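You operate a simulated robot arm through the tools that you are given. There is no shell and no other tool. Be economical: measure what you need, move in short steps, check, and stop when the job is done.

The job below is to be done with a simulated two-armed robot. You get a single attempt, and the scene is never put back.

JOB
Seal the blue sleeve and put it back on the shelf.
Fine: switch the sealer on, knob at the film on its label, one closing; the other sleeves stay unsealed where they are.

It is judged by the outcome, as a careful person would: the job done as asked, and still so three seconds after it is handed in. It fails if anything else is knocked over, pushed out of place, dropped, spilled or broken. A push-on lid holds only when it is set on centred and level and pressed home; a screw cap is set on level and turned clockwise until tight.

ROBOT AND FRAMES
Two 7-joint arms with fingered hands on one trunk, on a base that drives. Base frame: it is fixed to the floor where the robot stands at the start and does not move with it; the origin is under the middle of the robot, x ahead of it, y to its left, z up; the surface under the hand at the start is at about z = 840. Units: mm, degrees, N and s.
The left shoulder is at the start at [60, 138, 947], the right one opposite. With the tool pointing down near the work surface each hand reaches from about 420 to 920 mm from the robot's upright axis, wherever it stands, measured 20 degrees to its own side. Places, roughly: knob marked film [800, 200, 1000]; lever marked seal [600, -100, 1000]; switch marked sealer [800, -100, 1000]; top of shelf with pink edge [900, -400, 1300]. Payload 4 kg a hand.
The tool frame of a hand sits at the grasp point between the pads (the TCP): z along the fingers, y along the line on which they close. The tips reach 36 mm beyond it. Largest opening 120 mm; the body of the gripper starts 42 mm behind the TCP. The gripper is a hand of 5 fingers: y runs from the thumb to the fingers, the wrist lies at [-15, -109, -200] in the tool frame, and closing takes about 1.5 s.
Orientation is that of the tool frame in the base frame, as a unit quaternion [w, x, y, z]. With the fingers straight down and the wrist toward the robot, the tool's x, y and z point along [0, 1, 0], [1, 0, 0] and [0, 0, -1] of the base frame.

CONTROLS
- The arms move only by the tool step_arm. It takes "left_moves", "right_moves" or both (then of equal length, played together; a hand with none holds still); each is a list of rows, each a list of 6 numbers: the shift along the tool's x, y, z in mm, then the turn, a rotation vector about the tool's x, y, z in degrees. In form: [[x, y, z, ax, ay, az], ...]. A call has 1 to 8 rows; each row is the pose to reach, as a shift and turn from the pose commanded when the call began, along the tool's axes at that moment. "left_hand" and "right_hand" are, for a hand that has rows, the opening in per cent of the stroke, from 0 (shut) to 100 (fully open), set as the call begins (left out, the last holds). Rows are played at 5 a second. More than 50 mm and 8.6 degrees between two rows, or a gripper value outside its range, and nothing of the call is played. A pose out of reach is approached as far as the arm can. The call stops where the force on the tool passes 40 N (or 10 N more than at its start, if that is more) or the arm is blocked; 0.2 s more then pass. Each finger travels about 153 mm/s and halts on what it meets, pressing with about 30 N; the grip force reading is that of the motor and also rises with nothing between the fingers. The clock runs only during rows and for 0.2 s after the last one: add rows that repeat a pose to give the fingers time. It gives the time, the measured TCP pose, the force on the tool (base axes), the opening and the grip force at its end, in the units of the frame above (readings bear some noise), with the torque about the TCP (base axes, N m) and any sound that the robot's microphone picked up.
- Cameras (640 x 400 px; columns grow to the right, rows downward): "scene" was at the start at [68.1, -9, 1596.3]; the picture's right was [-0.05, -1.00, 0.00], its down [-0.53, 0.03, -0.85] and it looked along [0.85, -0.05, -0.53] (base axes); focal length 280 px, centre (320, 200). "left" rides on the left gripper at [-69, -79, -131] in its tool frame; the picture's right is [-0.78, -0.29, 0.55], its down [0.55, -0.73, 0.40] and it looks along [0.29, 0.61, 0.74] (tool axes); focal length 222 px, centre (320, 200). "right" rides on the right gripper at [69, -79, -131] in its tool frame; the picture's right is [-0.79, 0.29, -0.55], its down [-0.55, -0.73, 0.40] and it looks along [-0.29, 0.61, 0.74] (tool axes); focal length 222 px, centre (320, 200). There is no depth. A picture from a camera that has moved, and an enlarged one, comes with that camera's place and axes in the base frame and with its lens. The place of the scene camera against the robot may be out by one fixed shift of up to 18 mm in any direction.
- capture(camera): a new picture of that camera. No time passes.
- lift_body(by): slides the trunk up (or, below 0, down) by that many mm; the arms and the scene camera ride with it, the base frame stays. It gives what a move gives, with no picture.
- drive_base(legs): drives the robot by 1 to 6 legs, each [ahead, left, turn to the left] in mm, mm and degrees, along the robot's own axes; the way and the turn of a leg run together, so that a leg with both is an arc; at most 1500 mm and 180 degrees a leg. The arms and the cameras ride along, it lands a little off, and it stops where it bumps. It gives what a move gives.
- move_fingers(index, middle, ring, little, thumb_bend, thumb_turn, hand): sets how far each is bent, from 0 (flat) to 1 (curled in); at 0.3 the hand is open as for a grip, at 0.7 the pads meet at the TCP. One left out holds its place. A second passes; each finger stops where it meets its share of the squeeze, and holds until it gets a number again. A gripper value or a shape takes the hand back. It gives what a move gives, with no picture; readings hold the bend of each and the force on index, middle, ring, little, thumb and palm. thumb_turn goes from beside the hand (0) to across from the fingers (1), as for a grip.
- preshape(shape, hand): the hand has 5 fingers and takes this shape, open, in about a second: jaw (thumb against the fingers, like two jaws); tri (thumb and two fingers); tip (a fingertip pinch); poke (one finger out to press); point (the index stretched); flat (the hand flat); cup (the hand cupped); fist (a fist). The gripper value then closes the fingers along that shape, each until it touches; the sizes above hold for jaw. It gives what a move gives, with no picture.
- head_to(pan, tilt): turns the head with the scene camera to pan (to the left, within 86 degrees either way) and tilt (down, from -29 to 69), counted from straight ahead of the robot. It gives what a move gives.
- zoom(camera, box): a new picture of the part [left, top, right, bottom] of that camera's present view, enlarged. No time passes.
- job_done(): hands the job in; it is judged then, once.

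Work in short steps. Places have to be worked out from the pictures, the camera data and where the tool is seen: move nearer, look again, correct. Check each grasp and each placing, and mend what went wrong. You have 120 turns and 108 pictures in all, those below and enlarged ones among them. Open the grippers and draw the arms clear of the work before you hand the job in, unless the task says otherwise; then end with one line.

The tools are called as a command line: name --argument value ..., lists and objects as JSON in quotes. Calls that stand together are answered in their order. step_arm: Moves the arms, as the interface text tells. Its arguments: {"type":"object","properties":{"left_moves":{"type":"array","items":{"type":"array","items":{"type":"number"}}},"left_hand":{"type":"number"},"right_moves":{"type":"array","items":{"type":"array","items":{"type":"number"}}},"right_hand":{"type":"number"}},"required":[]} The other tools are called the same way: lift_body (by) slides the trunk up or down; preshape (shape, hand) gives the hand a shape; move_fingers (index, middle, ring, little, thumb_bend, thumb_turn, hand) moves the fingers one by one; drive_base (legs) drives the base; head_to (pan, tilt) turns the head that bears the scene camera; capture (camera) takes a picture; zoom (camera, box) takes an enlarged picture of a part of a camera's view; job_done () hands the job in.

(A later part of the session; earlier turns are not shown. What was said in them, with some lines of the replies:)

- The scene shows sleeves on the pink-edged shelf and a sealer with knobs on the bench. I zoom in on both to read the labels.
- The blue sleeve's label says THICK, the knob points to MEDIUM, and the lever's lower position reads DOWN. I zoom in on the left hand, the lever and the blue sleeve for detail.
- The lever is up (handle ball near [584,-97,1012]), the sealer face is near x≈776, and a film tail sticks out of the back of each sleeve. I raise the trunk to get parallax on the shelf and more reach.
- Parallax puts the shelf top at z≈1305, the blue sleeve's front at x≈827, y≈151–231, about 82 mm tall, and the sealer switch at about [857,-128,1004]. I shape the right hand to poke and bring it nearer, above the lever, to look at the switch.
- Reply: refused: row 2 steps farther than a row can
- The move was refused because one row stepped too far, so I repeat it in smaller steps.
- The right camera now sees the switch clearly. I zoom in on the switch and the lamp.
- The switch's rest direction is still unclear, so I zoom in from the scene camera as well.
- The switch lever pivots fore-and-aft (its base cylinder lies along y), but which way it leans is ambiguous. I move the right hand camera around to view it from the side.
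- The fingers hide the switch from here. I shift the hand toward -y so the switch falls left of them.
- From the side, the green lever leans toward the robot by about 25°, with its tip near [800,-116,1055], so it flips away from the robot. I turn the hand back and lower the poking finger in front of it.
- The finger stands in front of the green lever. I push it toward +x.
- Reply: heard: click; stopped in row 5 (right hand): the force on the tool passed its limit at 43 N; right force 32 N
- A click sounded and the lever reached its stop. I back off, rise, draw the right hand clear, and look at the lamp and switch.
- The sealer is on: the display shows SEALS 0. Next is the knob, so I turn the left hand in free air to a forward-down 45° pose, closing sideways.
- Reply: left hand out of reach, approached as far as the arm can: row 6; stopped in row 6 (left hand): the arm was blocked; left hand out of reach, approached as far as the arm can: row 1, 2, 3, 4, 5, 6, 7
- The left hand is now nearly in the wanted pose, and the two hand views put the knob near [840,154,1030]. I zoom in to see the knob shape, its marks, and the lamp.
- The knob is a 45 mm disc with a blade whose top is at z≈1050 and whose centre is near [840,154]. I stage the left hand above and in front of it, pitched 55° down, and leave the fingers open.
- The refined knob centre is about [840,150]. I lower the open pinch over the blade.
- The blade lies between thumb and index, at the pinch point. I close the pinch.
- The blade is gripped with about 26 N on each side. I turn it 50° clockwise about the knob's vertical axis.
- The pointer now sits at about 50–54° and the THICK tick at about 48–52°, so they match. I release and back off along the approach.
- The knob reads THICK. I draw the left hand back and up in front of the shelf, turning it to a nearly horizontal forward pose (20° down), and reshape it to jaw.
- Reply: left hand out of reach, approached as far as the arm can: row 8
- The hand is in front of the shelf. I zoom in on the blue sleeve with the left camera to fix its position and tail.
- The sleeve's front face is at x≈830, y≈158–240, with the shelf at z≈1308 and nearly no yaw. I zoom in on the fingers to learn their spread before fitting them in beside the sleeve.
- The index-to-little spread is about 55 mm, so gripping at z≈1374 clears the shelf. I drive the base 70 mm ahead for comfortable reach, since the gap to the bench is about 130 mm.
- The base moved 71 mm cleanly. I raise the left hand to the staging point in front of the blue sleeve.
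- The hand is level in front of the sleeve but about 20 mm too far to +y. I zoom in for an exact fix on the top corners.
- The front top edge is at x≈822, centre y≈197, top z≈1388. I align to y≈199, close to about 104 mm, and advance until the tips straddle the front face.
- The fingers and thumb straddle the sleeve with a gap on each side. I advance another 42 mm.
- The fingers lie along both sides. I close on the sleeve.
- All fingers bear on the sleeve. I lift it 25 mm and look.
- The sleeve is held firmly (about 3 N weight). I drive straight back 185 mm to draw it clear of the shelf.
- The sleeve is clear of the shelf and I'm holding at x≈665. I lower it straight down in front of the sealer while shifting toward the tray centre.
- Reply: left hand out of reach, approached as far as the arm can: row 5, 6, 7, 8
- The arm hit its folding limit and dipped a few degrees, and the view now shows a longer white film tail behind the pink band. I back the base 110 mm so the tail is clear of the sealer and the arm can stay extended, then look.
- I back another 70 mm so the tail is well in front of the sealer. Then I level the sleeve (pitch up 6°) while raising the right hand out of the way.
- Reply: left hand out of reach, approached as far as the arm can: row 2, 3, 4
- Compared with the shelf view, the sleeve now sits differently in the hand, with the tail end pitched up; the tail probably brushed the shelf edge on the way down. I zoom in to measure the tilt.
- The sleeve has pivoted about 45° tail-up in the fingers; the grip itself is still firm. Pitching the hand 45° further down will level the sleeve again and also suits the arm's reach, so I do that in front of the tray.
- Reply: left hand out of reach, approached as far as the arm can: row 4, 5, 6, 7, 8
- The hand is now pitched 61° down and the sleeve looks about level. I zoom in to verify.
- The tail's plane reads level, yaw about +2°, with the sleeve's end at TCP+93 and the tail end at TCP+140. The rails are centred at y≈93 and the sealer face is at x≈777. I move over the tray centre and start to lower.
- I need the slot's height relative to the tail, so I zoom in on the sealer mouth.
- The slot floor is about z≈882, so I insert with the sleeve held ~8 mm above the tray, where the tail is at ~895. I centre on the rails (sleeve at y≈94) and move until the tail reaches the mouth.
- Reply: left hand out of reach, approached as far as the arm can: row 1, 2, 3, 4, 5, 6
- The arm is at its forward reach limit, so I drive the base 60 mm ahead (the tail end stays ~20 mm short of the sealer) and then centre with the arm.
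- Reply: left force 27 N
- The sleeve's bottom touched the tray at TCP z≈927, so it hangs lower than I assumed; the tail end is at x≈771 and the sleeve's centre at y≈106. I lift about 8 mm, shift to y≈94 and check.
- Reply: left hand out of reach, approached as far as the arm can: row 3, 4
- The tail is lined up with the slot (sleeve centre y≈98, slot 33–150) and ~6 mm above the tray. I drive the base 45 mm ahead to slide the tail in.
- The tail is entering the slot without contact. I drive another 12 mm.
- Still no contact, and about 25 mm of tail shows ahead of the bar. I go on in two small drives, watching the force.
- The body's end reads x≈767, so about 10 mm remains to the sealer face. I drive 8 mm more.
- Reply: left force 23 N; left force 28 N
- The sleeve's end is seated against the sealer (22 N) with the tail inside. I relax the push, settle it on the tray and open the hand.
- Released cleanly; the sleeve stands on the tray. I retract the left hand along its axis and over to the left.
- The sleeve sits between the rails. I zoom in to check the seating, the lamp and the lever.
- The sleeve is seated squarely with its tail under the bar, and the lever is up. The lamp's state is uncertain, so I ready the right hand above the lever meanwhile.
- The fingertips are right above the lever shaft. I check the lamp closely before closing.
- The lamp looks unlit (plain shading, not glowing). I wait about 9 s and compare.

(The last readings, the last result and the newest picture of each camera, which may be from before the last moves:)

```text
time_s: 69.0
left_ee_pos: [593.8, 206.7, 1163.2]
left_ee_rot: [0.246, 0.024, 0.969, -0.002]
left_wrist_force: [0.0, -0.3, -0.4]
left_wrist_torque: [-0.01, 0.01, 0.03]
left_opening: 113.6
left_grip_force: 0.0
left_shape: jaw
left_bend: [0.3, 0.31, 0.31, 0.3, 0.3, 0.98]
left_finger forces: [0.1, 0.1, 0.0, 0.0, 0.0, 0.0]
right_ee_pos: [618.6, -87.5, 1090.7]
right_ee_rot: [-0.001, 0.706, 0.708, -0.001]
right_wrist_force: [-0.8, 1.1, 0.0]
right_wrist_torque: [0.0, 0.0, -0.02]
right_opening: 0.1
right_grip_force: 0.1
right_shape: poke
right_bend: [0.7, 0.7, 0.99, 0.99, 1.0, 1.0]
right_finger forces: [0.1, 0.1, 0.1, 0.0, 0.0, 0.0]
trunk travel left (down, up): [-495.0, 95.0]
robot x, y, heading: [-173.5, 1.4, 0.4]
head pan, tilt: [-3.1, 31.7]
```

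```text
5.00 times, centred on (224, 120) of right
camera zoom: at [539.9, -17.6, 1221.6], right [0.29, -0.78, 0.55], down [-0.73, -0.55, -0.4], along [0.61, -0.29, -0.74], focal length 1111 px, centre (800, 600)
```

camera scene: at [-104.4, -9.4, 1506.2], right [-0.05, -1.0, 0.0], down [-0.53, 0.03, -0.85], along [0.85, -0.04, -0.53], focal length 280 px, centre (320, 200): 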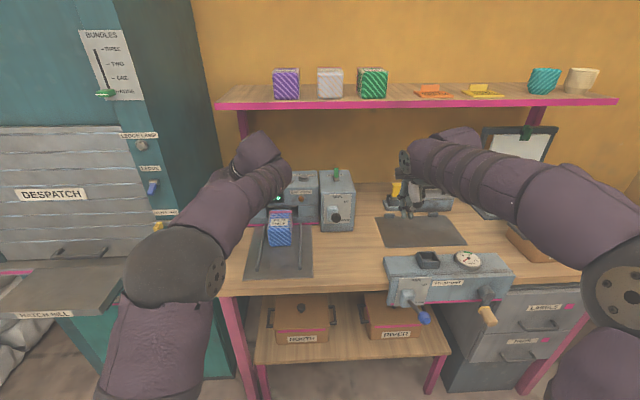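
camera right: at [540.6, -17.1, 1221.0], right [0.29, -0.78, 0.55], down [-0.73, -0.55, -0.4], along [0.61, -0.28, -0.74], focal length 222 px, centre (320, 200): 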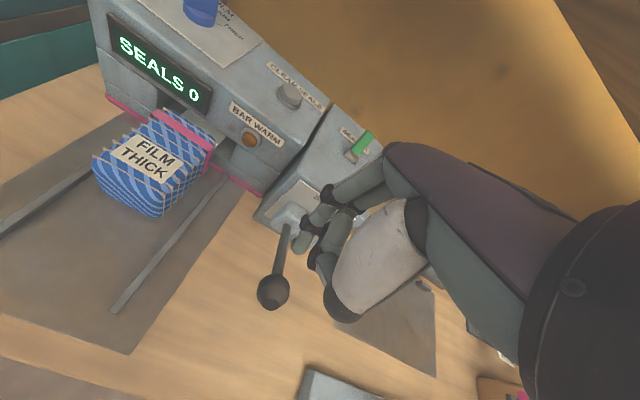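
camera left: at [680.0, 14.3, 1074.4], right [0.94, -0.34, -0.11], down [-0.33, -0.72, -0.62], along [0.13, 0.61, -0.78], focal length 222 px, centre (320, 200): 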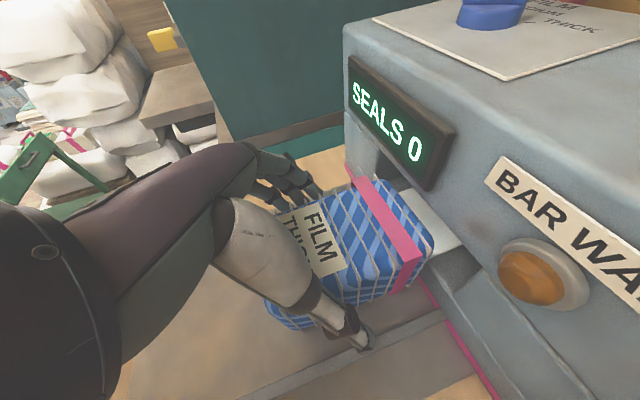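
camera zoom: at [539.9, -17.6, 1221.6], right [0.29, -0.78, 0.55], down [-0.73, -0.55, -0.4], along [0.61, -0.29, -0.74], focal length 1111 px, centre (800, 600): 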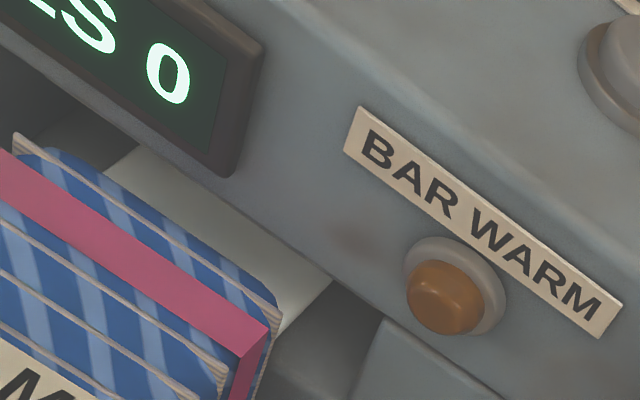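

The lamp doesn't change with the lever up, so it likely responds to the closing itself. I press the lever down along its arc.

step_arm --right_moves '[[0, 0, 35, 0, 0, 0], [0, -3, 55, 0, 0, 0], [0, -10, 75, 0, 0, 0], [0, -15, 97, 0, 0, 0], [0, -16, 119, 0, 0, 0], [0, -12, 142, 0, 0, 0], [0, -5, 164, 0, 0, 0], [0, 0, 180, 0, 0, 0]]'

capture --camera "right"

```text
time_s: 70.8
left_ee_pos: [592.3, 205.8, 1165.2]
left_ee_rot: [0.247, 0.025, 0.969, -0.002]
left_wrist_force: [0.0, -0.3, -0.1]
left_wrist_torque: [0.03, -0.02, 0.01]
left_opening: 113.7
left_grip_force: 0.1
left_shape: jaw
left_bend: [0.3, 0.31, 0.31, 0.3, 0.3, 0.98]
left_finger forces: [0.1, 0.0, 0.1, 0.0, 0.0, 0.0]
right_ee_pos: [619.1, -90.6, 912.7]
right_ee_rot: [0.001, 0.708, 0.706, 0.0]
right_wrist_force: [-8.9, -11.8, 27.1]
right_wrist_torque: [-0.31, 0.05, -0.12]
right_opening: 0.0
right_grip_force: 0.1
right_shape: poke
right_bend: [0.7, 0.72, 0.99, 0.99, 1.0, 1.0]
right_finger forces: [0.8, 30.5, 0.0, 0.0, 0.0, 0.0]
trunk travel left (down, up): [-495.0, 95.0]
robot x, y, heading: [-174.4, -0.3, 0.2]
head pan, tilt: [-3.1, 31.7]
```

```text
18 pictures are left
camera right: at [539.8, -20.1, 1044.8], right [0.29, -0.78, 0.55], down [-0.74, -0.55, -0.4], along [0.61, -0.29, -0.74], focal length 222 px, centre (320, 200)
```

right: 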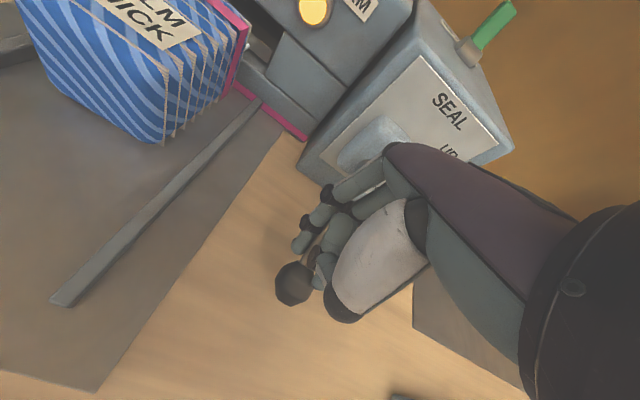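

The BAR WARM lamp is now lit and the lever is down. I hold it and watch the display.

step_arm --right_moves '[[0, 0, 0, 0, 0, 0], [0, 0, 0, 0, 0, 0], [0, 0, 0, 0, 0, 0], [0, 0, 0, 0, 0, 0], [0, 0, 0, 0, 0, 0], [0, 0, 0, 0, 0, 0], [0, 0, 0, 0, 0, 0], [0, 0, 0, 0, 0, 0]]'

zoom --camera "scene" --box '[232, 160, 392, 260]'

```text
time_s: 72.6
left_ee_pos: [592.6, 204.2, 1165.3]
left_ee_rot: [0.246, 0.025, 0.969, -0.002]
left_wrist_force: [0.3, 0.2, -0.5]
left_wrist_torque: [0.03, -0.01, 0.0]
left_opening: 113.8
left_grip_force: 0.1
left_shape: jaw
left_bend: [0.3, 0.31, 0.31, 0.3, 0.3, 0.98]
left_finger forces: [0.0, 0.0, 0.1, 0.1, 0.1, 0.1]
right_ee_pos: [619.4, -89.6, 913.3]
right_ee_rot: [0.001, 0.707, 0.707, 0.0]
right_wrist_force: [-10.2, -22.8, 27.2]
right_wrist_torque: [-0.45, 0.11, -0.11]
right_opening: 0.0
right_grip_force: 0.1
right_shape: poke
right_bend: [0.7, 0.72, 0.99, 0.99, 1.0, 1.0]
right_finger forces: [0.3, 36.5, 0.0, 0.1, 0.1, 0.1]
trunk travel left (down, up): [-495.0, 95.0]
robot x, y, heading: [-176.0, 1.4, -0.2]
head pan, tilt: [-3.1, 31.7]
```

```text
4.00 times, centred on (312, 210) of scene
camera zoom: at [-108.2, -11.5, 1566.4], right [-0.05, -1.0, 0.0], down [-0.52, 0.03, -0.85], along [0.85, -0.04, -0.52], focal length 1118 px, centre (352, 160)
```

zoom: 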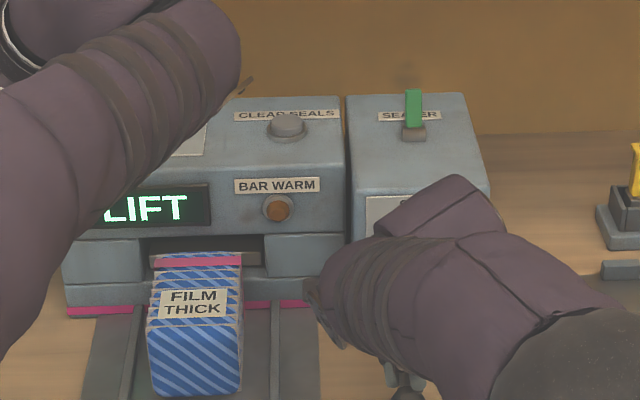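

The display says "LIFT" and the lamp is off, so the weld is done. I raise the right finger and see whether the lever follows.

step_arm --right_moves '[[0, 0, -20, 0, 0, 0], [0, 0, -50, 0, 0, 0], [-15, 0, -85, 0, 0, 0], [-30, 0, -120, 0, 0, 0], [-30, 0, -120, 0, 0, 0]]'

capture --camera "right"

```text
time_s: 73.8
left_ee_pos: [594.5, 203.9, 1161.9]
left_ee_rot: [0.246, 0.025, 0.969, -0.003]
left_wrist_force: [0.8, 0.4, -1.0]
left_wrist_torque: [-0.02, 0.0, -0.01]
left_opening: 113.8
left_grip_force: 0.0
left_shape: jaw
left_bend: [0.3, 0.31, 0.31, 0.3, 0.3, 0.98]
left_finger forces: [0.1, 0.0, 0.0, 0.1, 0.0, 0.0]
right_ee_pos: [618.8, -118.7, 1028.9]
right_ee_rot: [-0.001, 0.708, 0.707, -0.002]
right_wrist_force: [-0.3, 1.1, -0.2]
right_wrist_torque: [-0.04, 0.02, 0.07]
right_opening: 0.2
right_grip_force: 0.1
right_shape: poke
right_bend: [0.7, 0.7, 0.99, 0.99, 1.0, 1.0]
right_finger forces: [0.0, 0.0, 0.0, 0.0, 0.0, 0.0]
trunk travel left (down, up): [-495.0, 95.0]
robot x, y, heading: [-174.0, 0.4, 0.1]
head pan, tilt: [-3.1, 31.7]
```

```text
16 pictures are left
camera right: at [540.9, -49.0, 1160.4], right [0.29, -0.78, 0.55], down [-0.74, -0.55, -0.39], along [0.61, -0.29, -0.74], focal length 222 px, centre (320, 200)
```

right: 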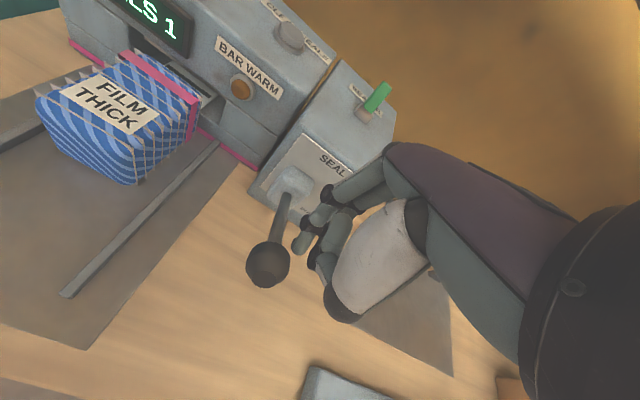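

SEALS 1 is showing and the lever sprang back up: exactly one closing. I withdraw the right hand up and away from the lever.

step_arm --right_moves '[[0, 0, -45, 0, 0, 0], [0, 0, -90, 0, 0, 0], [-10, -20, -125, 0, 0, 0], [-35, -50, -145, 0, 0, 0], [-70, -75, -160, 0, 0, 0], [-105, -95, -170, 0, 0, 0], [-145, -110, -170, 0, 0, 0], [-150, -120, -170, 0, 0, 0]]'

drive_base --legs '[[-70, 0, 0]]'

step_arm --left_moves '[[0, -20, 0, 0, -6, 0], [0, -40, 0, 0, -12, 0], [-15, -60, 20, 0, -18, 0], [-30, -80, 40, 0, -24, 0], [-45, -95, 60, 0, -30, 0], [-60, -105, 80, 0, -36, 0], [-60, -105, 80, 0, -36, 0]]' --left_hand 97

capture --camera "left"

```text
time_s: 75.6
left_ee_pos: [594.1, 207.4, 1163.1]
left_ee_rot: [0.246, 0.023, 0.969, -0.002]
left_wrist_force: [-0.3, -0.2, 0.4]
left_wrist_torque: [-0.03, 0.02, -0.03]
left_opening: 113.6
left_grip_force: 0.1
left_shape: jaw
left_bend: [0.3, 0.31, 0.31, 0.3, 0.3, 0.98]
left_finger forces: [0.0, 0.0, 0.0, 0.1, 0.1, 0.1]
right_ee_pos: [498.3, -265.9, 1200.2]
right_ee_rot: [-0.001, 0.705, 0.709, 0.0]
right_wrist_force: [0.6, 0.1, -0.6]
right_wrist_torque: [-0.01, -0.01, 0.03]
right_opening: 0.0
right_grip_force: 0.1
right_shape: poke
right_bend: [0.7, 0.7, 0.99, 0.99, 1.0, 1.0]
right_finger forces: [0.1, 0.1, 0.1, 0.0, 0.1, 0.0]
trunk travel left (down, up): [-495.0, 95.0]
robot x, y, heading: [-176.4, -4.7, 0.4]
head pan, tilt: [-3.1, 31.7]
```

```text
time_s: 76.6
left_ee_pos: [523.6, 206.5, 1164.9]
left_ee_rot: [0.247, 0.025, 0.969, -0.002]
left_wrist_force: [0.0, -0.3, 0.4]
left_wrist_torque: [-0.02, -0.05, -0.02]
left_opening: 113.7
left_grip_force: 0.0
left_shape: jaw
left_bend: [0.3, 0.31, 0.31, 0.3, 0.3, 0.98]
left_finger forces: [0.0, 0.1, 0.0, 0.1, 0.0, 0.0]
right_ee_pos: [430.2, -265.5, 1201.6]
right_ee_rot: [0.0, 0.705, 0.709, 0.0]
right_wrist_force: [-0.7, 0.3, 0.0]
right_wrist_torque: [0.01, -0.07, 0.01]
right_opening: 0.0
right_grip_force: 0.0
right_shape: poke
right_bend: [0.7, 0.7, 0.99, 0.99, 1.0, 1.0]
right_finger forces: [0.1, 0.1, 0.0, 0.1, 0.1, 0.0]
trunk travel left (down, up): [-495.0, 95.0]
robot x, y, heading: [-239.6, 0.9, 0.2]
head pan, tilt: [-3.1, 31.7]
```

```text
time_s: 78.2
left_ee_pos: [611.5, 96.7, 1121.8]
left_ee_rot: [0.534, 0.022, 0.845, -0.01]
left_wrist_force: [0.2, -0.3, 0.2]
left_wrist_torque: [-0.03, -0.02, 0.0]
left_opening: 116.2
left_grip_force: 0.1
left_shape: jaw
left_bend: [0.3, 0.31, 0.31, 0.3, 0.3, 0.97]
left_finger forces: [0.0, 0.1, 0.0, 0.1, 0.0, 0.0]
right_ee_pos: [429.4, -265.0, 1200.1]
right_ee_rot: [0.0, 0.706, 0.709, -0.001]
right_wrist_force: [0.4, 0.3, 0.0]
right_wrist_torque: [-0.03, -0.03, 0.05]
right_opening: 0.1
right_grip_force: 0.1
right_shape: poke
right_bend: [0.7, 0.7, 0.99, 0.99, 1.0, 1.0]
right_finger forces: [0.1, 0.0, 0.0, 0.0, 0.0, 0.0]
trunk travel left (down, up): [-495.0, 95.0]
robot x, y, heading: [-242.3, -1.3, 0.2]
head pan, tilt: [-3.1, 31.7]
```

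```text
15 pictures are left
camera left: at [519.2, 21.9, 1241.5], right [0.82, -0.33, 0.47], down [0.09, -0.74, -0.67], along [0.57, 0.59, -0.57], focal length 222 px, centre (320, 200)
```

left: 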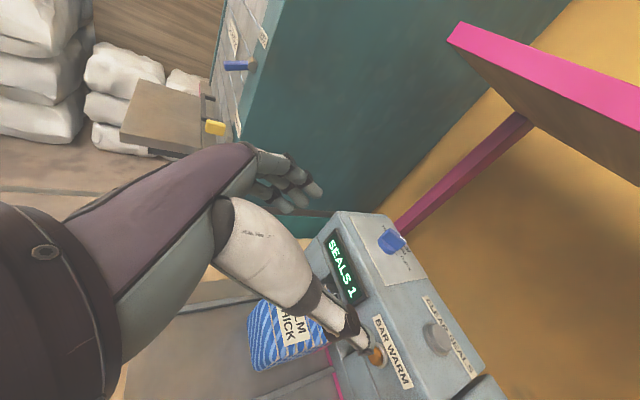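

SEALS 1 confirmed, and the hand reaches this 25° pose freely. I zoom in to fix the sleeve's position for the regrasp.

zoom --camera "left" --box '[230, 270, 390, 370]'

```text
4.00 times, centred on (310, 320) of left
camera zoom: at [519.2, 21.9, 1241.5], right [0.82, -0.33, 0.47], down [0.09, -0.74, -0.67], along [0.57, 0.59, -0.57], focal length 888 px, centre (360, -280)
```

zoom: 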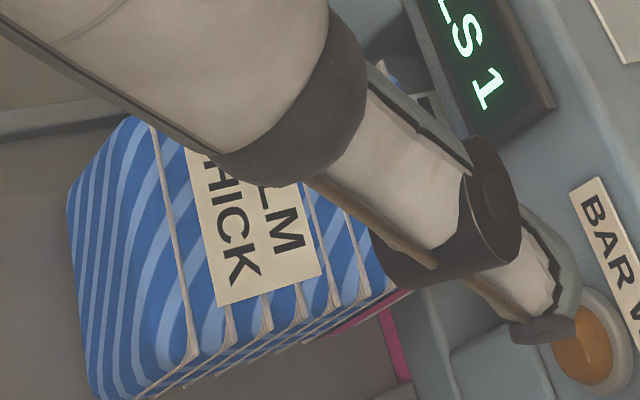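

The sleeve's front top edge is at x≈651, y≈57–133. I move the open left hand above it (yaw-corrected) and lower the trunk 130 mm.

step_arm --left_moves '[[-14, -1, 29, -1.1, 0, -0.5], [-27, -1.5, 58, -2.2, 0, -1], [-27, -1.5, 58, -2.2, 0, -1]]'

lift_body --by -130

capture --camera "left"

```text
time_s: 79.0
left_ee_pos: [673.2, 91.9, 1122.0]
left_ee_rot: [0.533, 0.004, 0.846, 0.003]
left_wrist_force: [0.1, -0.4, 0.3]
left_wrist_torque: [0.02, 0.0, 0.0]
left_opening: 116.2
left_grip_force: 0.0
left_shape: jaw
left_bend: [0.3, 0.31, 0.31, 0.3, 0.3, 0.97]
left_finger forces: [0.1, 0.1, 0.0, 0.0, 0.1, 0.0]
right_ee_pos: [430.6, -266.7, 1200.3]
right_ee_rot: [-0.001, 0.705, 0.709, -0.001]
right_wrist_force: [-0.5, -0.6, -0.6]
right_wrist_torque: [-0.05, 0.03, -0.01]
right_opening: 0.0
right_grip_force: 0.1
right_shape: poke
right_bend: [0.7, 0.7, 0.99, 0.99, 1.0, 1.0]
right_finger forces: [0.0, 0.1, 0.1, 0.0, 0.0, 0.0]
trunk travel left (down, up): [-495.0, 95.0]
robot x, y, heading: [-244.1, 1.1, -0.1]
head pan, tilt: [-3.1, 31.7]
```

```text
time_s: 80.6
left_ee_pos: [673.6, 91.6, 993.1]
left_ee_rot: [0.533, 0.004, 0.846, 0.001]
left_wrist_force: [1.2, -0.4, -0.4]
left_wrist_torque: [0.03, -0.01, -0.01]
left_opening: 115.8
left_grip_force: 0.0
left_shape: jaw
left_bend: [0.3, 0.31, 0.31, 0.3, 0.3, 0.97]
left_finger forces: [0.0, 0.0, 0.1, 0.0, 0.0, 0.0]
right_ee_pos: [429.5, -265.1, 1071.4]
right_ee_rot: [-0.001, 0.706, 0.708, -0.001]
right_wrist_force: [0.0, 0.0, 0.4]
right_wrist_torque: [-0.03, 0.01, -0.02]
right_opening: 0.0
right_grip_force: 0.1
right_shape: poke
right_bend: [0.7, 0.7, 0.99, 0.99, 1.0, 1.0]
right_finger forces: [0.0, 0.0, 0.0, 0.0, 0.1, 0.1]
trunk travel left (down, up): [-365.0, 225.0]
robot x, y, heading: [-242.5, -0.0, 0.2]
head pan, tilt: [-3.1, 31.7]
```

```text
13 pictures are left
camera left: at [585.2, 13.0, 1112.2], right [0.83, -0.3, 0.47], down [0.12, -0.73, -0.67], along [0.54, 0.61, -0.57], focal length 222 px, centre (320, 200)
```

left: 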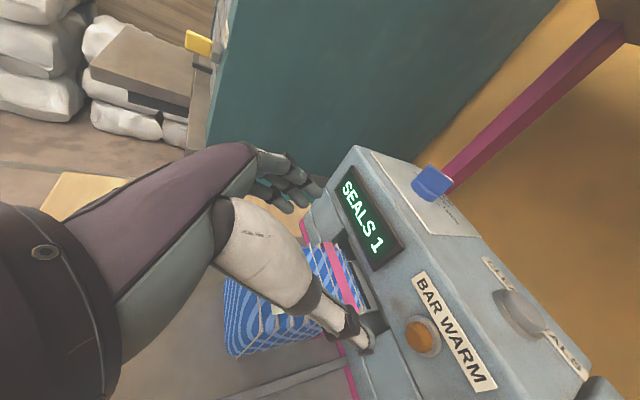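

The hand is above the sleeve. I lower the straddling fingers around it with the arm, correcting 4 mm in y.

step_arm --left_moves '[[18, 4, 9, 0, 0, 0], [36, 4, 18, 0, 0, 0], [54, 4, 28, 0, 0, 0], [72, 4, 39.7, 0, 0, 0], [72, 4, 39.7, 0, 0, 0]]'

capture --camera "left"

```text
time_s: 81.8
left_ee_pos: [678.9, 94.8, 913.7]
left_ee_rot: [0.537, 0.004, 0.844, 0.002]
left_wrist_force: [-2.6, -0.1, 17.7]
left_wrist_torque: [-0.75, 0.49, -0.17]
left_opening: 118.0
left_grip_force: 0.0
left_shape: jaw
left_bend: [0.3, 0.31, 0.31, 0.3, 0.3, 0.94]
left_finger forces: [0.0, 0.0, 0.1, 0.0, 17.1, 0.0]
right_ee_pos: [427.9, -265.0, 1072.4]
right_ee_rot: [-0.001, 0.706, 0.708, 0.0]
right_wrist_force: [-0.9, -0.4, 0.2]
right_wrist_torque: [-0.02, 0.0, 0.0]
right_opening: 0.0
right_grip_force: 0.0
right_shape: poke
right_bend: [0.7, 0.7, 0.99, 0.99, 1.0, 1.0]
right_finger forces: [0.0, 0.0, 0.1, 0.0, 0.0, 0.0]
trunk travel left (down, up): [-365.0, 225.0]
robot x, y, heading: [-239.4, 1.7, 0.0]
head pan, tilt: [-3.1, 31.7]
```

```text
12 pictures are left
camera left: at [589.4, 16.5, 1033.4], right [0.83, -0.3, 0.48], down [0.12, -0.73, -0.67], along [0.55, 0.61, -0.57], focal length 222 px, centre (320, 200)
```

left: 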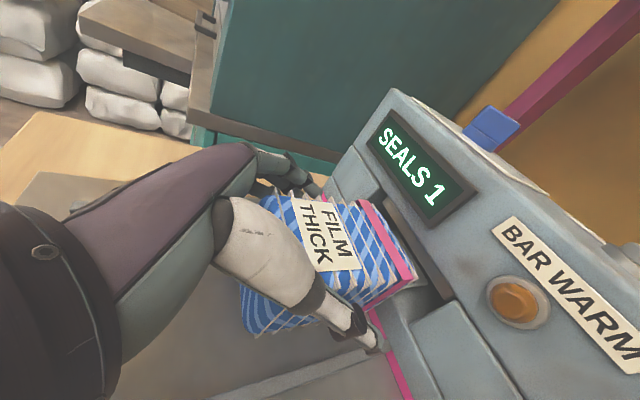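

The thumb's base is pressing on the sleeve's front right top edge (17 N). I lift 10 mm, shift 6 mm to -y and 4 mm back, and come down again.

step_arm --left_moves '[[-9, 0, -4.3, 0, 0, 0], [-8, -6, -8, 0, 0, 0], [-8, -6, -8, 0, 0, 0], [-4, -6, -6, 0, 0, 0], [-1, -6, -4.5, 0, 0, 0]]'

```text
time_s: 83.0
left_ee_pos: [675.4, 90.3, 913.4]
left_ee_rot: [0.533, 0.004, 0.846, 0.002]
left_wrist_force: [1.0, -0.8, 4.4]
left_wrist_torque: [-0.1, 0.16, 0.03]
left_opening: 116.6
left_grip_force: 0.1
left_shape: jaw
left_bend: [0.3, 0.31, 0.31, 0.3, 0.3, 0.97]
left_finger forces: [0.0, 0.0, 0.0, 0.0, 3.1, 0.0]
right_ee_pos: [430.8, -265.7, 1071.0]
right_ee_rot: [0.0, 0.706, 0.708, -0.001]
right_wrist_force: [-0.3, -0.8, 0.3]
right_wrist_torque: [-0.04, -0.02, 0.0]
right_opening: 0.4
right_grip_force: 0.1
right_shape: poke
right_bend: [0.7, 0.7, 0.99, 0.99, 1.0, 1.0]
right_finger forces: [0.1, 0.0, 0.0, 0.0, 0.0, 0.1]
trunk travel left (down, up): [-365.0, 225.0]
robot x, y, heading: [-240.1, 0.9, 0.3]
head pan, tilt: [-3.1, 31.7]
```

Contact is down to 3 N. I close the hand on the sleeve.

step_arm --left_moves '[[0, 3, 0, 0, 0, 0], [0, 4, 0, 0, 0, 0], [0, 4, 0, 0, 0, 0], [0, 4, 0, 0, 0, 0], [0, 4, 0, 0, 0, 0], [0, 4, 0, 0, 0, 0], [0, 4, 0, 0, 0, 0]]' --left_hand 45

capture --camera "left"

```text
time_s: 84.6
left_ee_pos: [673.1, 93.8, 913.7]
left_ee_rot: [0.535, 0.005, 0.845, 0.001]
left_wrist_force: [-10.3, -2.8, 6.7]
left_wrist_torque: [0.18, 0.11, 0.31]
left_opening: 93.7
left_grip_force: 29.6
left_shape: jaw
left_bend: [0.35, 0.38, 0.36, 0.6, 0.45, 0.98]
left_finger forces: [16.9, 10.1, 3.8, 2.7, 39.7, 0.1]
right_ee_pos: [429.0, -266.2, 1071.2]
right_ee_rot: [0.0, 0.706, 0.708, 0.0]
right_wrist_force: [0.1, 0.6, 0.8]
right_wrist_torque: [-0.03, -0.03, -0.02]
right_opening: 0.1
right_grip_force: 0.1
right_shape: poke
right_bend: [0.7, 0.7, 0.99, 0.99, 1.0, 1.0]
right_finger forces: [0.1, 0.0, 0.1, 0.0, 0.0, 0.0]
trunk travel left (down, up): [-365.0, 225.0]
robot x, y, heading: [-241.0, 3.8, 0.1]
head pan, tilt: [-3.1, 31.7]
```

```text
11 pictures are left
camera left: at [585.4, 14.9, 1034.1], right [0.83, -0.3, 0.47], down [0.12, -0.73, -0.67], along [0.55, 0.61, -0.57], focal length 222 px, centre (320, 200)
```

left: 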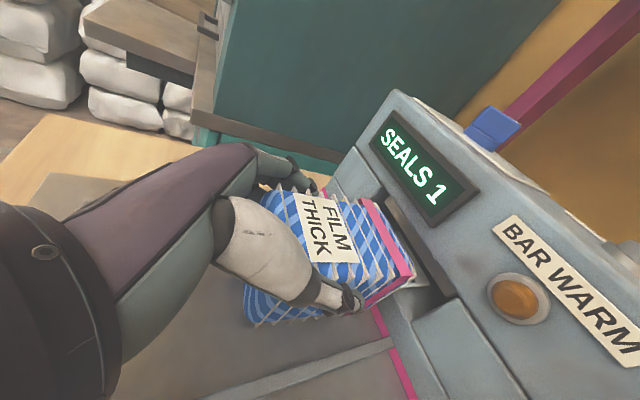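

The grip reads firm on all fingers. I lift 8 mm (the tail still has room in the slot) and check that the sleeve follows.

step_arm --left_moves '[[-4, 0, -2, 0, 0, 0], [-7.2, 0, -3.4, 0, 0, 0], [-7.2, 0, -3.4, 0, 0, 0]]'

drive_base --legs '[[-80, 0, 0]]'

capture --camera "left"

```text
time_s: 85.4
left_ee_pos: [675.9, 94.9, 920.0]
left_ee_rot: [0.532, 0.003, 0.847, 0.002]
left_wrist_force: [-8.6, -1.8, -4.0]
left_wrist_torque: [-0.2, 0.55, 0.21]
left_opening: 93.5
left_grip_force: 30.1
left_shape: jaw
left_bend: [0.35, 0.39, 0.37, 0.6, 0.44, 0.99]
left_finger forces: [16.9, 10.0, 3.9, 3.3, 39.8, 0.1]
right_ee_pos: [429.7, -265.5, 1070.3]
right_ee_rot: [-0.001, 0.706, 0.709, -0.001]
right_wrist_force: [-1.1, -1.5, -0.4]
right_wrist_torque: [-0.02, -0.01, 0.03]
right_opening: 0.0
right_grip_force: 0.0
right_shape: poke
right_bend: [0.7, 0.7, 0.99, 0.99, 1.0, 1.0]
right_finger forces: [0.1, 0.0, 0.1, 0.1, 0.0, 0.0]
trunk travel left (down, up): [-365.0, 225.0]
robot x, y, heading: [-244.0, -1.5, 0.0]
head pan, tilt: [-3.1, 31.7]
```

```text
time_s: 86.5
left_ee_pos: [594.0, 92.7, 921.4]
left_ee_rot: [0.535, 0.004, 0.845, 0.002]
left_wrist_force: [-0.1, 0.0, -2.2]
left_wrist_torque: [-0.05, 0.09, 0.01]
left_opening: 93.5
left_grip_force: 30.0
left_shape: jaw
left_bend: [0.35, 0.39, 0.37, 0.6, 0.44, 0.98]
left_finger forces: [17.6, 9.8, 3.6, 3.0, 36.4, 0.1]
right_ee_pos: [348.6, -265.9, 1072.1]
right_ee_rot: [0.0, 0.707, 0.708, -0.001]
right_wrist_force: [-0.1, -0.2, -0.1]
right_wrist_torque: [-0.02, 0.0, 0.04]
right_opening: 0.2
right_grip_force: 0.2
right_shape: poke
right_bend: [0.7, 0.7, 0.99, 0.99, 1.0, 1.0]
right_finger forces: [0.1, 0.0, 0.0, 0.1, 0.0, 0.0]
trunk travel left (down, up): [-365.0, 225.0]
robot x, y, heading: [-323.2, -1.5, 0.1]
head pan, tilt: [-3.1, 31.7]
```

```text
10 pictures are left
camera left: at [506.0, 15.1, 1041.4], right [0.83, -0.3, 0.47], down [0.12, -0.73, -0.67], along [0.55, 0.61, -0.57], focal length 222 px, centre (320, 200)
```

left: 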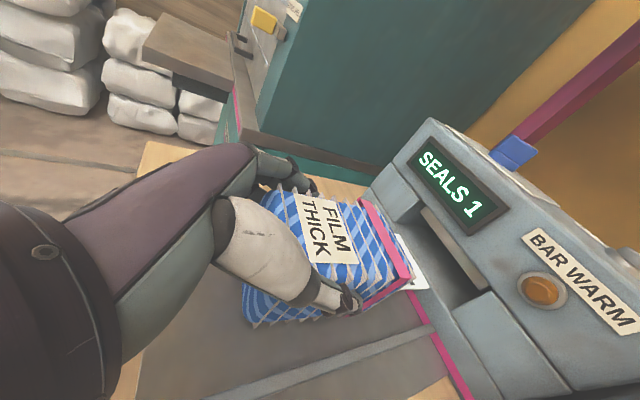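

The sleeve is held level and the tail is out of the slot. I raise the trunk (straight up, tail ~50 mm clear of the shelf edge).

drive_base --legs '[[-40, 0, 0]]'

lift_body --by 220

step_arm --left_moves '[[-14, 10, -31, 0, 0, 0], [-35, 23, -60, 0, 0, 0], [-58, 37, -90, 0, 0, 0], [-82, 51, -120, 0, 0, 0], [-105, 65, -150, 0, 0, 0], [-127, 79, -180, 0, 0, 0], [-149, 93, -210, 0, 0, 0], [-169, 106, -236, 0, 0, 0]]' --right_moves '[[0, -4, 19, 0, 0, 0], [0, -8, 38, 0, 0, 0], [0, -12, 57, 0, 0, 0], [0, -16, 76, 0, 0, 0], [0, -20, 95, 0, 0, 0], [0, -24, 114, 0, 0, 0], [0, -27, 133, 0, 0, 0], [0, -30, 152, 0, 0, 0]]'

capture --camera "left"

```text
time_s: 87.3
left_ee_pos: [554.8, 93.7, 921.9]
left_ee_rot: [0.534, 0.003, 0.845, 0.002]
left_wrist_force: [-0.2, -0.2, -2.6]
left_wrist_torque: [-0.02, 0.09, 0.01]
left_opening: 93.6
left_grip_force: 29.6
left_shape: jaw
left_bend: [0.35, 0.39, 0.37, 0.6, 0.44, 0.98]
left_finger forces: [17.5, 9.7, 3.6, 2.8, 36.1, 0.0]
right_ee_pos: [309.8, -266.2, 1071.3]
right_ee_rot: [-0.001, 0.707, 0.707, -0.001]
right_wrist_force: [0.1, -0.7, -0.1]
right_wrist_torque: [0.02, -0.02, 0.02]
right_opening: 0.1
right_grip_force: 0.1
right_shape: poke
right_bend: [0.7, 0.7, 0.99, 0.99, 1.0, 1.0]
right_finger forces: [0.1, 0.1, 0.1, 0.0, 0.0, 0.0]
trunk travel left (down, up): [-365.0, 225.0]
robot x, y, heading: [-362.4, 0.9, 0.1]
head pan, tilt: [-3.1, 31.7]
```

```text
time_s: 89.7
left_ee_pos: [556.0, 94.5, 1139.9]
left_ee_rot: [0.534, 0.004, 0.846, 0.001]
left_wrist_force: [0.1, 0.0, -2.4]
left_wrist_torque: [-0.01, 0.08, 0.0]
left_opening: 93.5
left_grip_force: 30.0
left_shape: jaw
left_bend: [0.35, 0.39, 0.37, 0.6, 0.44, 0.98]
left_finger forces: [17.4, 9.8, 3.6, 2.9, 36.0, 0.0]
right_ee_pos: [310.4, -266.3, 1290.1]
right_ee_rot: [0.0, 0.706, 0.708, 0.0]
right_wrist_force: [-0.1, -0.6, -0.3]
right_wrist_torque: [-0.01, -0.01, 0.01]
right_opening: 0.1
right_grip_force: 0.1
right_shape: poke
right_bend: [0.7, 0.7, 0.99, 0.99, 1.0, 1.0]
right_finger forces: [0.0, 0.1, 0.1, 0.0, 0.1, 0.0]
trunk travel left (down, up): [-585.0, 5.0]
robot x, y, heading: [-364.3, -0.8, 0.1]
head pan, tilt: [-3.1, 31.7]
```

```text
time_s: 91.5
left_ee_pos: [416.6, 198.6, 1396.4]
left_ee_rot: [0.534, 0.004, 0.845, 0.001]
left_wrist_force: [-0.3, 0.0, -1.9]
left_wrist_torque: [-0.02, 0.09, 0.01]
left_opening: 93.7
left_grip_force: 29.9
left_shape: jaw
left_bend: [0.35, 0.39, 0.37, 0.6, 0.44, 0.98]
left_finger forces: [17.1, 9.9, 3.5, 2.6, 35.7, 0.0]
right_ee_pos: [278.6, -266.7, 1138.5]
right_ee_rot: [0.0, 0.706, 0.708, 0.0]
right_wrist_force: [-1.1, 0.2, 0.1]
right_wrist_torque: [0.01, 0.01, -0.04]
right_opening: 0.3
right_grip_force: 0.0
right_shape: poke
right_bend: [0.7, 0.7, 0.99, 0.99, 1.0, 1.0]
right_finger forces: [0.0, 0.0, 0.0, 0.1, 0.0, 0.1]
trunk travel left (down, up): [-585.0, 5.0]
robot x, y, heading: [-359.0, -2.2, -0.1]
head pan, tilt: [-3.1, 31.7]
```

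```text
9 pictures are left
camera left: at [327.7, 119.9, 1516.3], right [0.83, -0.3, 0.47], down [0.12, -0.73, -0.67], along [0.55, 0.61, -0.57], focal length 222 px, centre (320, 200)
```

left: 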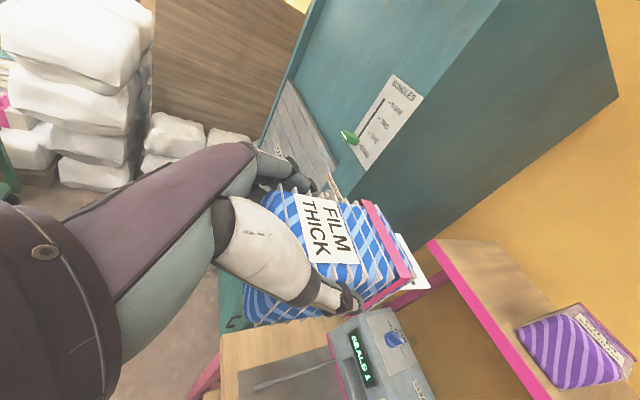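

The sleeve is level at y≈199 with its base ~19 mm above shelf height. I drive ahead 310 mm, check, then finish the approach.

drive_base --legs '[[310, 0, 0]]'

capture --camera "left"

```text
time_s: 93.6
left_ee_pos: [729.9, 200.1, 1395.4]
left_ee_rot: [0.534, 0.004, 0.846, 0.002]
left_wrist_force: [0.9, 1.1, -2.8]
left_wrist_torque: [-0.01, 0.09, -0.03]
left_opening: 93.4
left_grip_force: 29.7
left_shape: jaw
left_bend: [0.35, 0.39, 0.37, 0.6, 0.44, 0.98]
left_finger forces: [17.0, 9.7, 3.5, 2.7, 35.6, 0.1]
right_ee_pos: [590.7, -265.6, 1136.8]
right_ee_rot: [0.0, 0.706, 0.708, -0.001]
right_wrist_force: [0.1, -0.4, 0.7]
right_wrist_torque: [0.02, 0.0, 0.01]
right_opening: 0.1
right_grip_force: 0.0
right_shape: poke
right_bend: [0.7, 0.7, 0.99, 0.99, 1.0, 1.0]
right_finger forces: [0.1, 0.0, 0.0, 0.0, 0.0, 0.0]
trunk travel left (down, up): [-585.0, 5.0]
robot x, y, heading: [-52.0, 4.2, 0.5]
head pan, tilt: [-3.1, 31.7]
```

```text
8 pictures are left
camera left: at [640.5, 120.6, 1515.4], right [0.83, -0.3, 0.47], down [0.12, -0.73, -0.67], along [0.54, 0.61, -0.57], focal length 222 px, centre (320, 200)
```

left: 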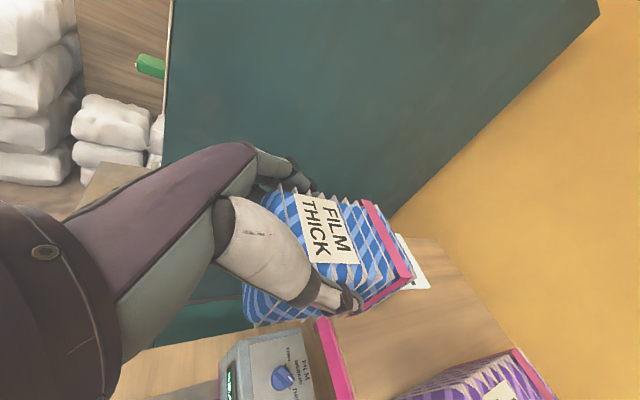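

The sleeve passes over the shelf edge freely and is level. I drive the remaining 113 mm.

drive_base --legs '[[113, 0, 0]]'

capture --camera "left"

```text
time_s: 94.8
left_ee_pos: [842.5, 201.6, 1395.4]
left_ee_rot: [0.532, 0.002, 0.847, 0.003]
left_wrist_force: [0.3, -0.4, -2.8]
left_wrist_torque: [-0.03, 0.06, 0.01]
left_opening: 93.6
left_grip_force: 30.2
left_shape: jaw
left_bend: [0.35, 0.39, 0.37, 0.6, 0.44, 0.98]
left_finger forces: [17.0, 9.8, 3.5, 2.7, 35.5, 0.0]
right_ee_pos: [706.3, -264.2, 1136.3]
right_ee_rot: [-0.002, 0.705, 0.709, -0.001]
right_wrist_force: [0.9, 0.3, -1.0]
right_wrist_torque: [0.0, 0.04, -0.05]
right_opening: 0.1
right_grip_force: 0.0
right_shape: poke
right_bend: [0.7, 0.7, 0.99, 0.99, 1.0, 1.0]
right_finger forces: [0.1, 0.1, 0.0, 0.0, 0.0, 0.1]
trunk travel left (down, up): [-585.0, 5.0]
robot x, y, heading: [68.3, 3.2, 0.3]
head pan, tilt: [-3.1, 31.7]
```

```text
7 pictures are left
camera left: at [754.8, 122.9, 1514.9], right [0.83, -0.3, 0.47], down [0.12, -0.73, -0.67], along [0.54, 0.62, -0.57], focal length 222 px, centre (320, 200)
```

left: 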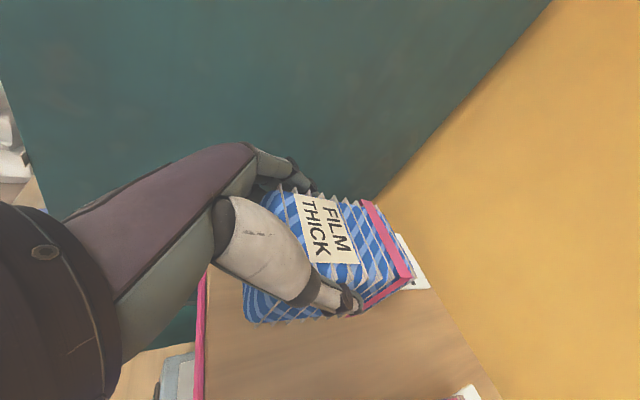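

In place over its old spot. I lower gently 14 mm and read the force.

step_arm --left_moves '[[3.6, -1, 1.7, 0, 0, 0], [7.2, -2, 3.4, 0, 0, 0], [10, -3, 4.7, 0, 0, 0], [12.6, -3, 6, 0, 0, 0], [12.6, -3, 6, 0, 0, 0]]'

```text
time_s: 96.0
left_ee_pos: [841.0, 199.8, 1381.8]
left_ee_rot: [0.534, 0.003, 0.845, 0.002]
left_wrist_force: [-0.3, 0.6, -2.9]
left_wrist_torque: [0.0, 0.07, -0.01]
left_opening: 93.3
left_grip_force: 30.2
left_shape: jaw
left_bend: [0.35, 0.39, 0.37, 0.6, 0.44, 0.98]
left_finger forces: [17.0, 9.6, 3.6, 2.6, 35.5, 0.0]
right_ee_pos: [705.1, -262.5, 1138.8]
right_ee_rot: [0.0, 0.705, 0.709, 0.0]
right_wrist_force: [-0.8, 0.2, 0.7]
right_wrist_torque: [-0.01, 0.0, 0.01]
right_opening: 0.0
right_grip_force: 0.1
right_shape: poke
right_bend: [0.7, 0.7, 0.99, 0.99, 1.0, 1.0]
right_finger forces: [0.0, 0.1, 0.0, 0.1, 0.1, 0.0]
trunk travel left (down, up): [-585.0, 5.0]
robot x, y, heading: [65.4, 2.0, 0.5]
head pan, tilt: [-3.1, 31.7]
```

No contact yet. I lower another 6 mm.

step_arm --left_moves '[[1.8, 0, 0.9, 0, 0, 0], [3.6, 0, 1.7, 0, 0, 0], [5.4, 0, 2.6, 0, 0, 0], [5.4, 0, 2.6, 0, 0, 0]]'

```text
time_s: 97.0
left_ee_pos: [840.2, 199.8, 1378.1]
left_ee_rot: [0.535, 0.004, 0.845, 0.003]
left_wrist_force: [0.5, -1.2, 5.8]
left_wrist_torque: [0.1, 0.12, -0.02]
left_opening: 93.3
left_grip_force: 29.5
left_shape: jaw
left_bend: [0.35, 0.39, 0.37, 0.6, 0.44, 0.98]
left_finger forces: [17.2, 9.9, 3.5, 2.6, 38.0, 0.1]
right_ee_pos: [704.9, -264.4, 1138.0]
right_ee_rot: [-0.001, 0.705, 0.709, -0.001]
right_wrist_force: [0.2, -0.5, -0.8]
right_wrist_torque: [-0.02, 0.0, 0.01]
right_opening: 0.0
right_grip_force: 0.1
right_shape: poke
right_bend: [0.7, 0.7, 0.99, 0.99, 1.0, 1.0]
right_finger forces: [0.0, 0.0, 0.0, 0.1, 0.0, 0.0]
trunk travel left (down, up): [-585.0, 5.0]
robot x, y, heading: [63.2, 0.1, 0.3]
head pan, tilt: [-3.1, 31.7]
```

The sleeve has touched down on the shelf. I open the hand.

step_arm --left_moves '[[0, 0, 0, 0, 0, 0], [0, 0, 0, 0, 0, 0], [0, 0, 0, 0, 0, 0], [0, 0, 0, 0, 0, 0], [0, 0, 0, 0, 0, 0]]' --left_hand 97

capture --camera "left"

```text
time_s: 98.2
left_ee_pos: [841.1, 198.9, 1375.6]
left_ee_rot: [0.533, 0.002, 0.846, 0.002]
left_wrist_force: [0.1, -0.6, -0.3]
left_wrist_torque: [0.05, 0.01, 0.0]
left_opening: 116.7
left_grip_force: 0.1
left_shape: jaw
left_bend: [0.3, 0.31, 0.31, 0.3, 0.3, 0.97]
left_finger forces: [0.0, 0.0, 0.0, 0.2, 0.5, 0.0]
right_ee_pos: [705.3, -264.1, 1138.0]
right_ee_rot: [-0.001, 0.705, 0.709, -0.001]
right_wrist_force: [0.2, 0.1, 0.1]
right_wrist_torque: [0.01, 0.02, 0.01]
right_opening: 0.0
right_grip_force: 0.2
right_shape: poke
right_bend: [0.7, 0.7, 0.99, 0.99, 1.0, 1.0]
right_finger forces: [0.0, 0.1, 0.0, 0.0, 0.1, 0.0]
trunk travel left (down, up): [-585.0, 5.0]
robot x, y, heading: [61.7, -1.8, 0.4]
head pan, tilt: [-3.1, 31.7]
```

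```text
6 pictures are left
camera left: at [752.9, 120.1, 1495.8], right [0.83, -0.3, 0.47], down [0.12, -0.73, -0.67], along [0.54, 0.62, -0.57], focal length 222 px, centre (320, 200)
```

left: 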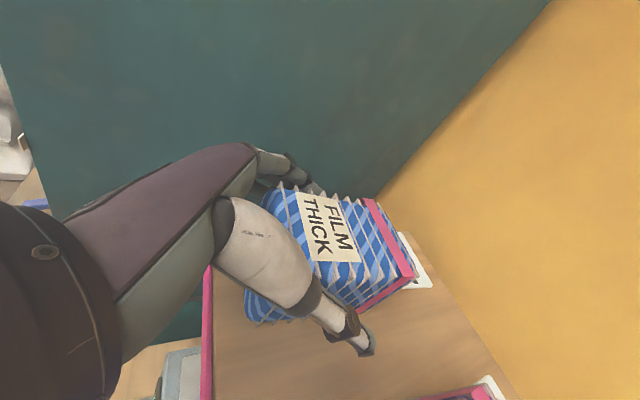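

Released, and the sleeve stands upright. I raise the hand 6 mm off the edge and drive straight back.

step_arm --left_moves '[[-3, 0, -1.3, 0, 0, 0], [-5.4, 0, -2.6, 0, 0, 0], [-5.4, 0, -2.6, 0, 0, 0]]'

drive_base --legs '[[-200, 0, 0]]'

capture --camera "scene"

```text
time_s: 99.0
left_ee_pos: [840.6, 199.5, 1383.1]
left_ee_rot: [0.533, 0.003, 0.846, 0.002]
left_wrist_force: [0.5, 0.1, -0.5]
left_wrist_torque: [-0.01, 0.02, 0.0]
left_opening: 116.3
left_grip_force: 0.1
left_shape: jaw
left_bend: [0.3, 0.31, 0.31, 0.3, 0.3, 0.97]
left_finger forces: [0.0, 0.0, 0.0, 0.2, 0.1, 0.0]
right_ee_pos: [705.5, -263.8, 1138.3]
right_ee_rot: [-0.001, 0.705, 0.709, -0.001]
right_wrist_force: [0.2, 0.0, 0.3]
right_wrist_torque: [0.0, 0.0, 0.0]
right_opening: 0.1
right_grip_force: 0.2
right_shape: poke
right_bend: [0.7, 0.7, 0.99, 0.99, 1.0, 1.0]
right_finger forces: [0.1, 0.0, 0.0, 0.1, 0.1, 0.1]
trunk travel left (down, up): [-585.0, 5.0]
robot x, y, heading: [66.0, -0.6, 0.3]
head pan, tilt: [-3.1, 31.7]
```

```text
time_s: 100.6
left_ee_pos: [639.2, 196.0, 1383.2]
left_ee_rot: [0.534, 0.004, 0.845, 0.002]
left_wrist_force: [-0.6, 0.2, 0.4]
left_wrist_torque: [-0.01, 0.02, 0.01]
left_opening: 116.5
left_grip_force: 0.0
left_shape: jaw
left_bend: [0.3, 0.31, 0.31, 0.3, 0.3, 0.97]
left_finger forces: [0.1, 0.0, 0.0, 0.1, 0.1, 0.0]
right_ee_pos: [503.7, -266.3, 1138.8]
right_ee_rot: [-0.001, 0.706, 0.708, -0.001]
right_wrist_force: [-0.4, 0.3, 0.1]
right_wrist_torque: [0.02, -0.03, 0.03]
right_opening: 0.0
right_grip_force: 0.1
right_shape: poke
right_bend: [0.7, 0.7, 0.99, 0.99, 1.0, 1.0]
right_finger forces: [0.0, 0.0, 0.1, 0.1, 0.1, 0.0]
trunk travel left (down, up): [-585.0, 5.0]
robot x, y, heading: [-138.4, 1.5, 0.2]
head pan, tilt: [-3.1, 31.7]
```

```text
5 pictures are left
camera scene: at [-70.3, -9.3, 1656.3], right [-0.05, -1.0, 0.0], down [-0.52, 0.03, -0.85], along [0.85, -0.04, -0.53], focal length 280 px, centre (320, 200)
```

scene: 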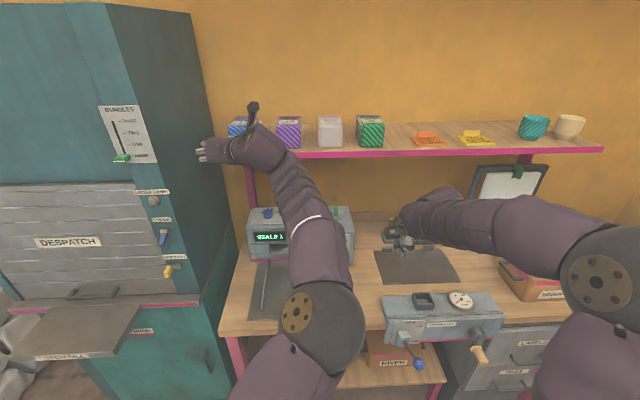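

The hand is clear. I back off more and open the right hand, then check the shelf and sealer.

drive_base --legs '[[-200, 0, 0]]'

preshape --hand "right" --shape "jaw"

step_arm --left_moves '[[36, 10, 17, 0, 0, 0], [72, 20, 34, 0, 0, 0], [108, 30, 51, 0, 0, 0]]'

zoom --camera "scene" --box '[220, 90, 412, 210]'

```text
time_s: 102.1
left_ee_pos: [445.2, 194.9, 1383.2]
left_ee_rot: [0.534, 0.004, 0.845, 0.002]
left_wrist_force: [1.1, -0.3, 0.2]
left_wrist_torque: [0.01, 0.01, 0.02]
left_opening: 116.5
left_grip_force: 0.0
left_shape: jaw
left_bend: [0.3, 0.31, 0.31, 0.3, 0.3, 0.97]
left_finger forces: [0.1, 0.0, 0.0, 0.1, 0.0, 0.0]
right_ee_pos: [309.3, -266.7, 1137.8]
right_ee_rot: [0.0, 0.707, 0.708, 0.0]
right_wrist_force: [-0.3, -0.2, -0.1]
right_wrist_torque: [0.01, 0.0, -0.01]
right_opening: 0.4
right_grip_force: 0.1
right_shape: poke
right_bend: [0.7, 0.7, 0.99, 0.99, 1.0, 1.0]
right_finger forces: [0.0, 0.0, 0.0, 0.1, 0.0, 0.1]
trunk travel left (down, up): [-585.0, 5.0]
robot x, y, heading: [-330.5, -3.2, 0.1]
head pan, tilt: [-3.1, 31.7]
```

```text
time_s: 103.0
left_ee_pos: [445.8, 196.0, 1383.0]
left_ee_rot: [0.534, 0.005, 0.846, 0.002]
left_wrist_force: [-0.2, 0.6, -0.1]
left_wrist_torque: [-0.01, -0.01, -0.01]
left_opening: 116.3
left_grip_force: 0.0
left_shape: jaw
left_bend: [0.3, 0.31, 0.31, 0.3, 0.3, 0.97]
left_finger forces: [0.0, 0.0, 0.0, 0.0, 0.0, 0.0]
right_ee_pos: [309.1, -268.3, 1136.8]
right_ee_rot: [-0.001, 0.707, 0.708, -0.001]
right_wrist_force: [0.6, 0.3, 0.3]
right_wrist_torque: [0.0, -0.04, -0.01]
right_opening: 120.0
right_grip_force: 0.1
right_shape: jaw
right_bend: [0.3, 0.3, 0.3, 0.3, 0.3, 0.97]
right_finger forces: [0.0, 0.0, 0.0, 0.0, 0.0, 0.0]
trunk travel left (down, up): [-585.0, 5.0]
robot x, y, heading: [-331.8, -3.9, 0.2]
head pan, tilt: [-3.1, 31.7]
```

```text
time_s: 103.8
left_ee_pos: [447.0, 226.5, 1262.4]
left_ee_rot: [0.534, 0.003, 0.846, 0.002]
left_wrist_force: [0.4, 0.0, -0.1]
left_wrist_torque: [-0.03, 0.0, 0.0]
left_opening: 116.6
left_grip_force: 0.0
left_shape: jaw
left_bend: [0.3, 0.31, 0.31, 0.3, 0.3, 0.97]
left_finger forces: [0.0, 0.1, 0.0, 0.1, 0.0, 0.0]
right_ee_pos: [310.3, -269.0, 1138.2]
right_ee_rot: [-0.001, 0.706, 0.708, 0.0]
right_wrist_force: [0.3, -0.2, 1.1]
right_wrist_torque: [0.0, -0.02, -0.01]
right_opening: 119.9
right_grip_force: 0.0
right_shape: jaw
right_bend: [0.3, 0.3, 0.3, 0.3, 0.3, 0.97]
right_finger forces: [0.0, 0.0, 0.0, 0.1, 0.1, 0.0]
trunk travel left (down, up): [-585.0, 5.0]
robot x, y, heading: [-327.8, 0.3, 0.0]
head pan, tilt: [-3.1, 31.7]
```

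```text
3.33 times, centred on (316, 150) of scene
camera zoom: at [-262.3, -9.8, 1656.3], right [-0.05, -1.0, 0.0], down [-0.53, 0.03, -0.85], along [0.85, -0.04, -0.53], focal length 932 px, centre (333, 367)
```

zoom: 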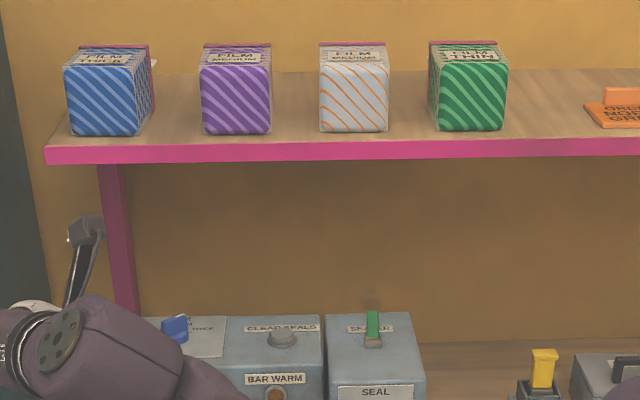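

The blue sleeve is upright in its old place on the shelf, sealed once (SEALS 1). The other sleeves are untouched, the lever is up, and both hands are open and clear, so I hand the job in.

job_done

```text
The job is handed in.
```

The blue sleeve is sealed and back upright in its place on the shelf: sealer switched on, knob at THICK as its label says, one closing (display shows SEALS 1), and the other sleeves left unsealed where they were.
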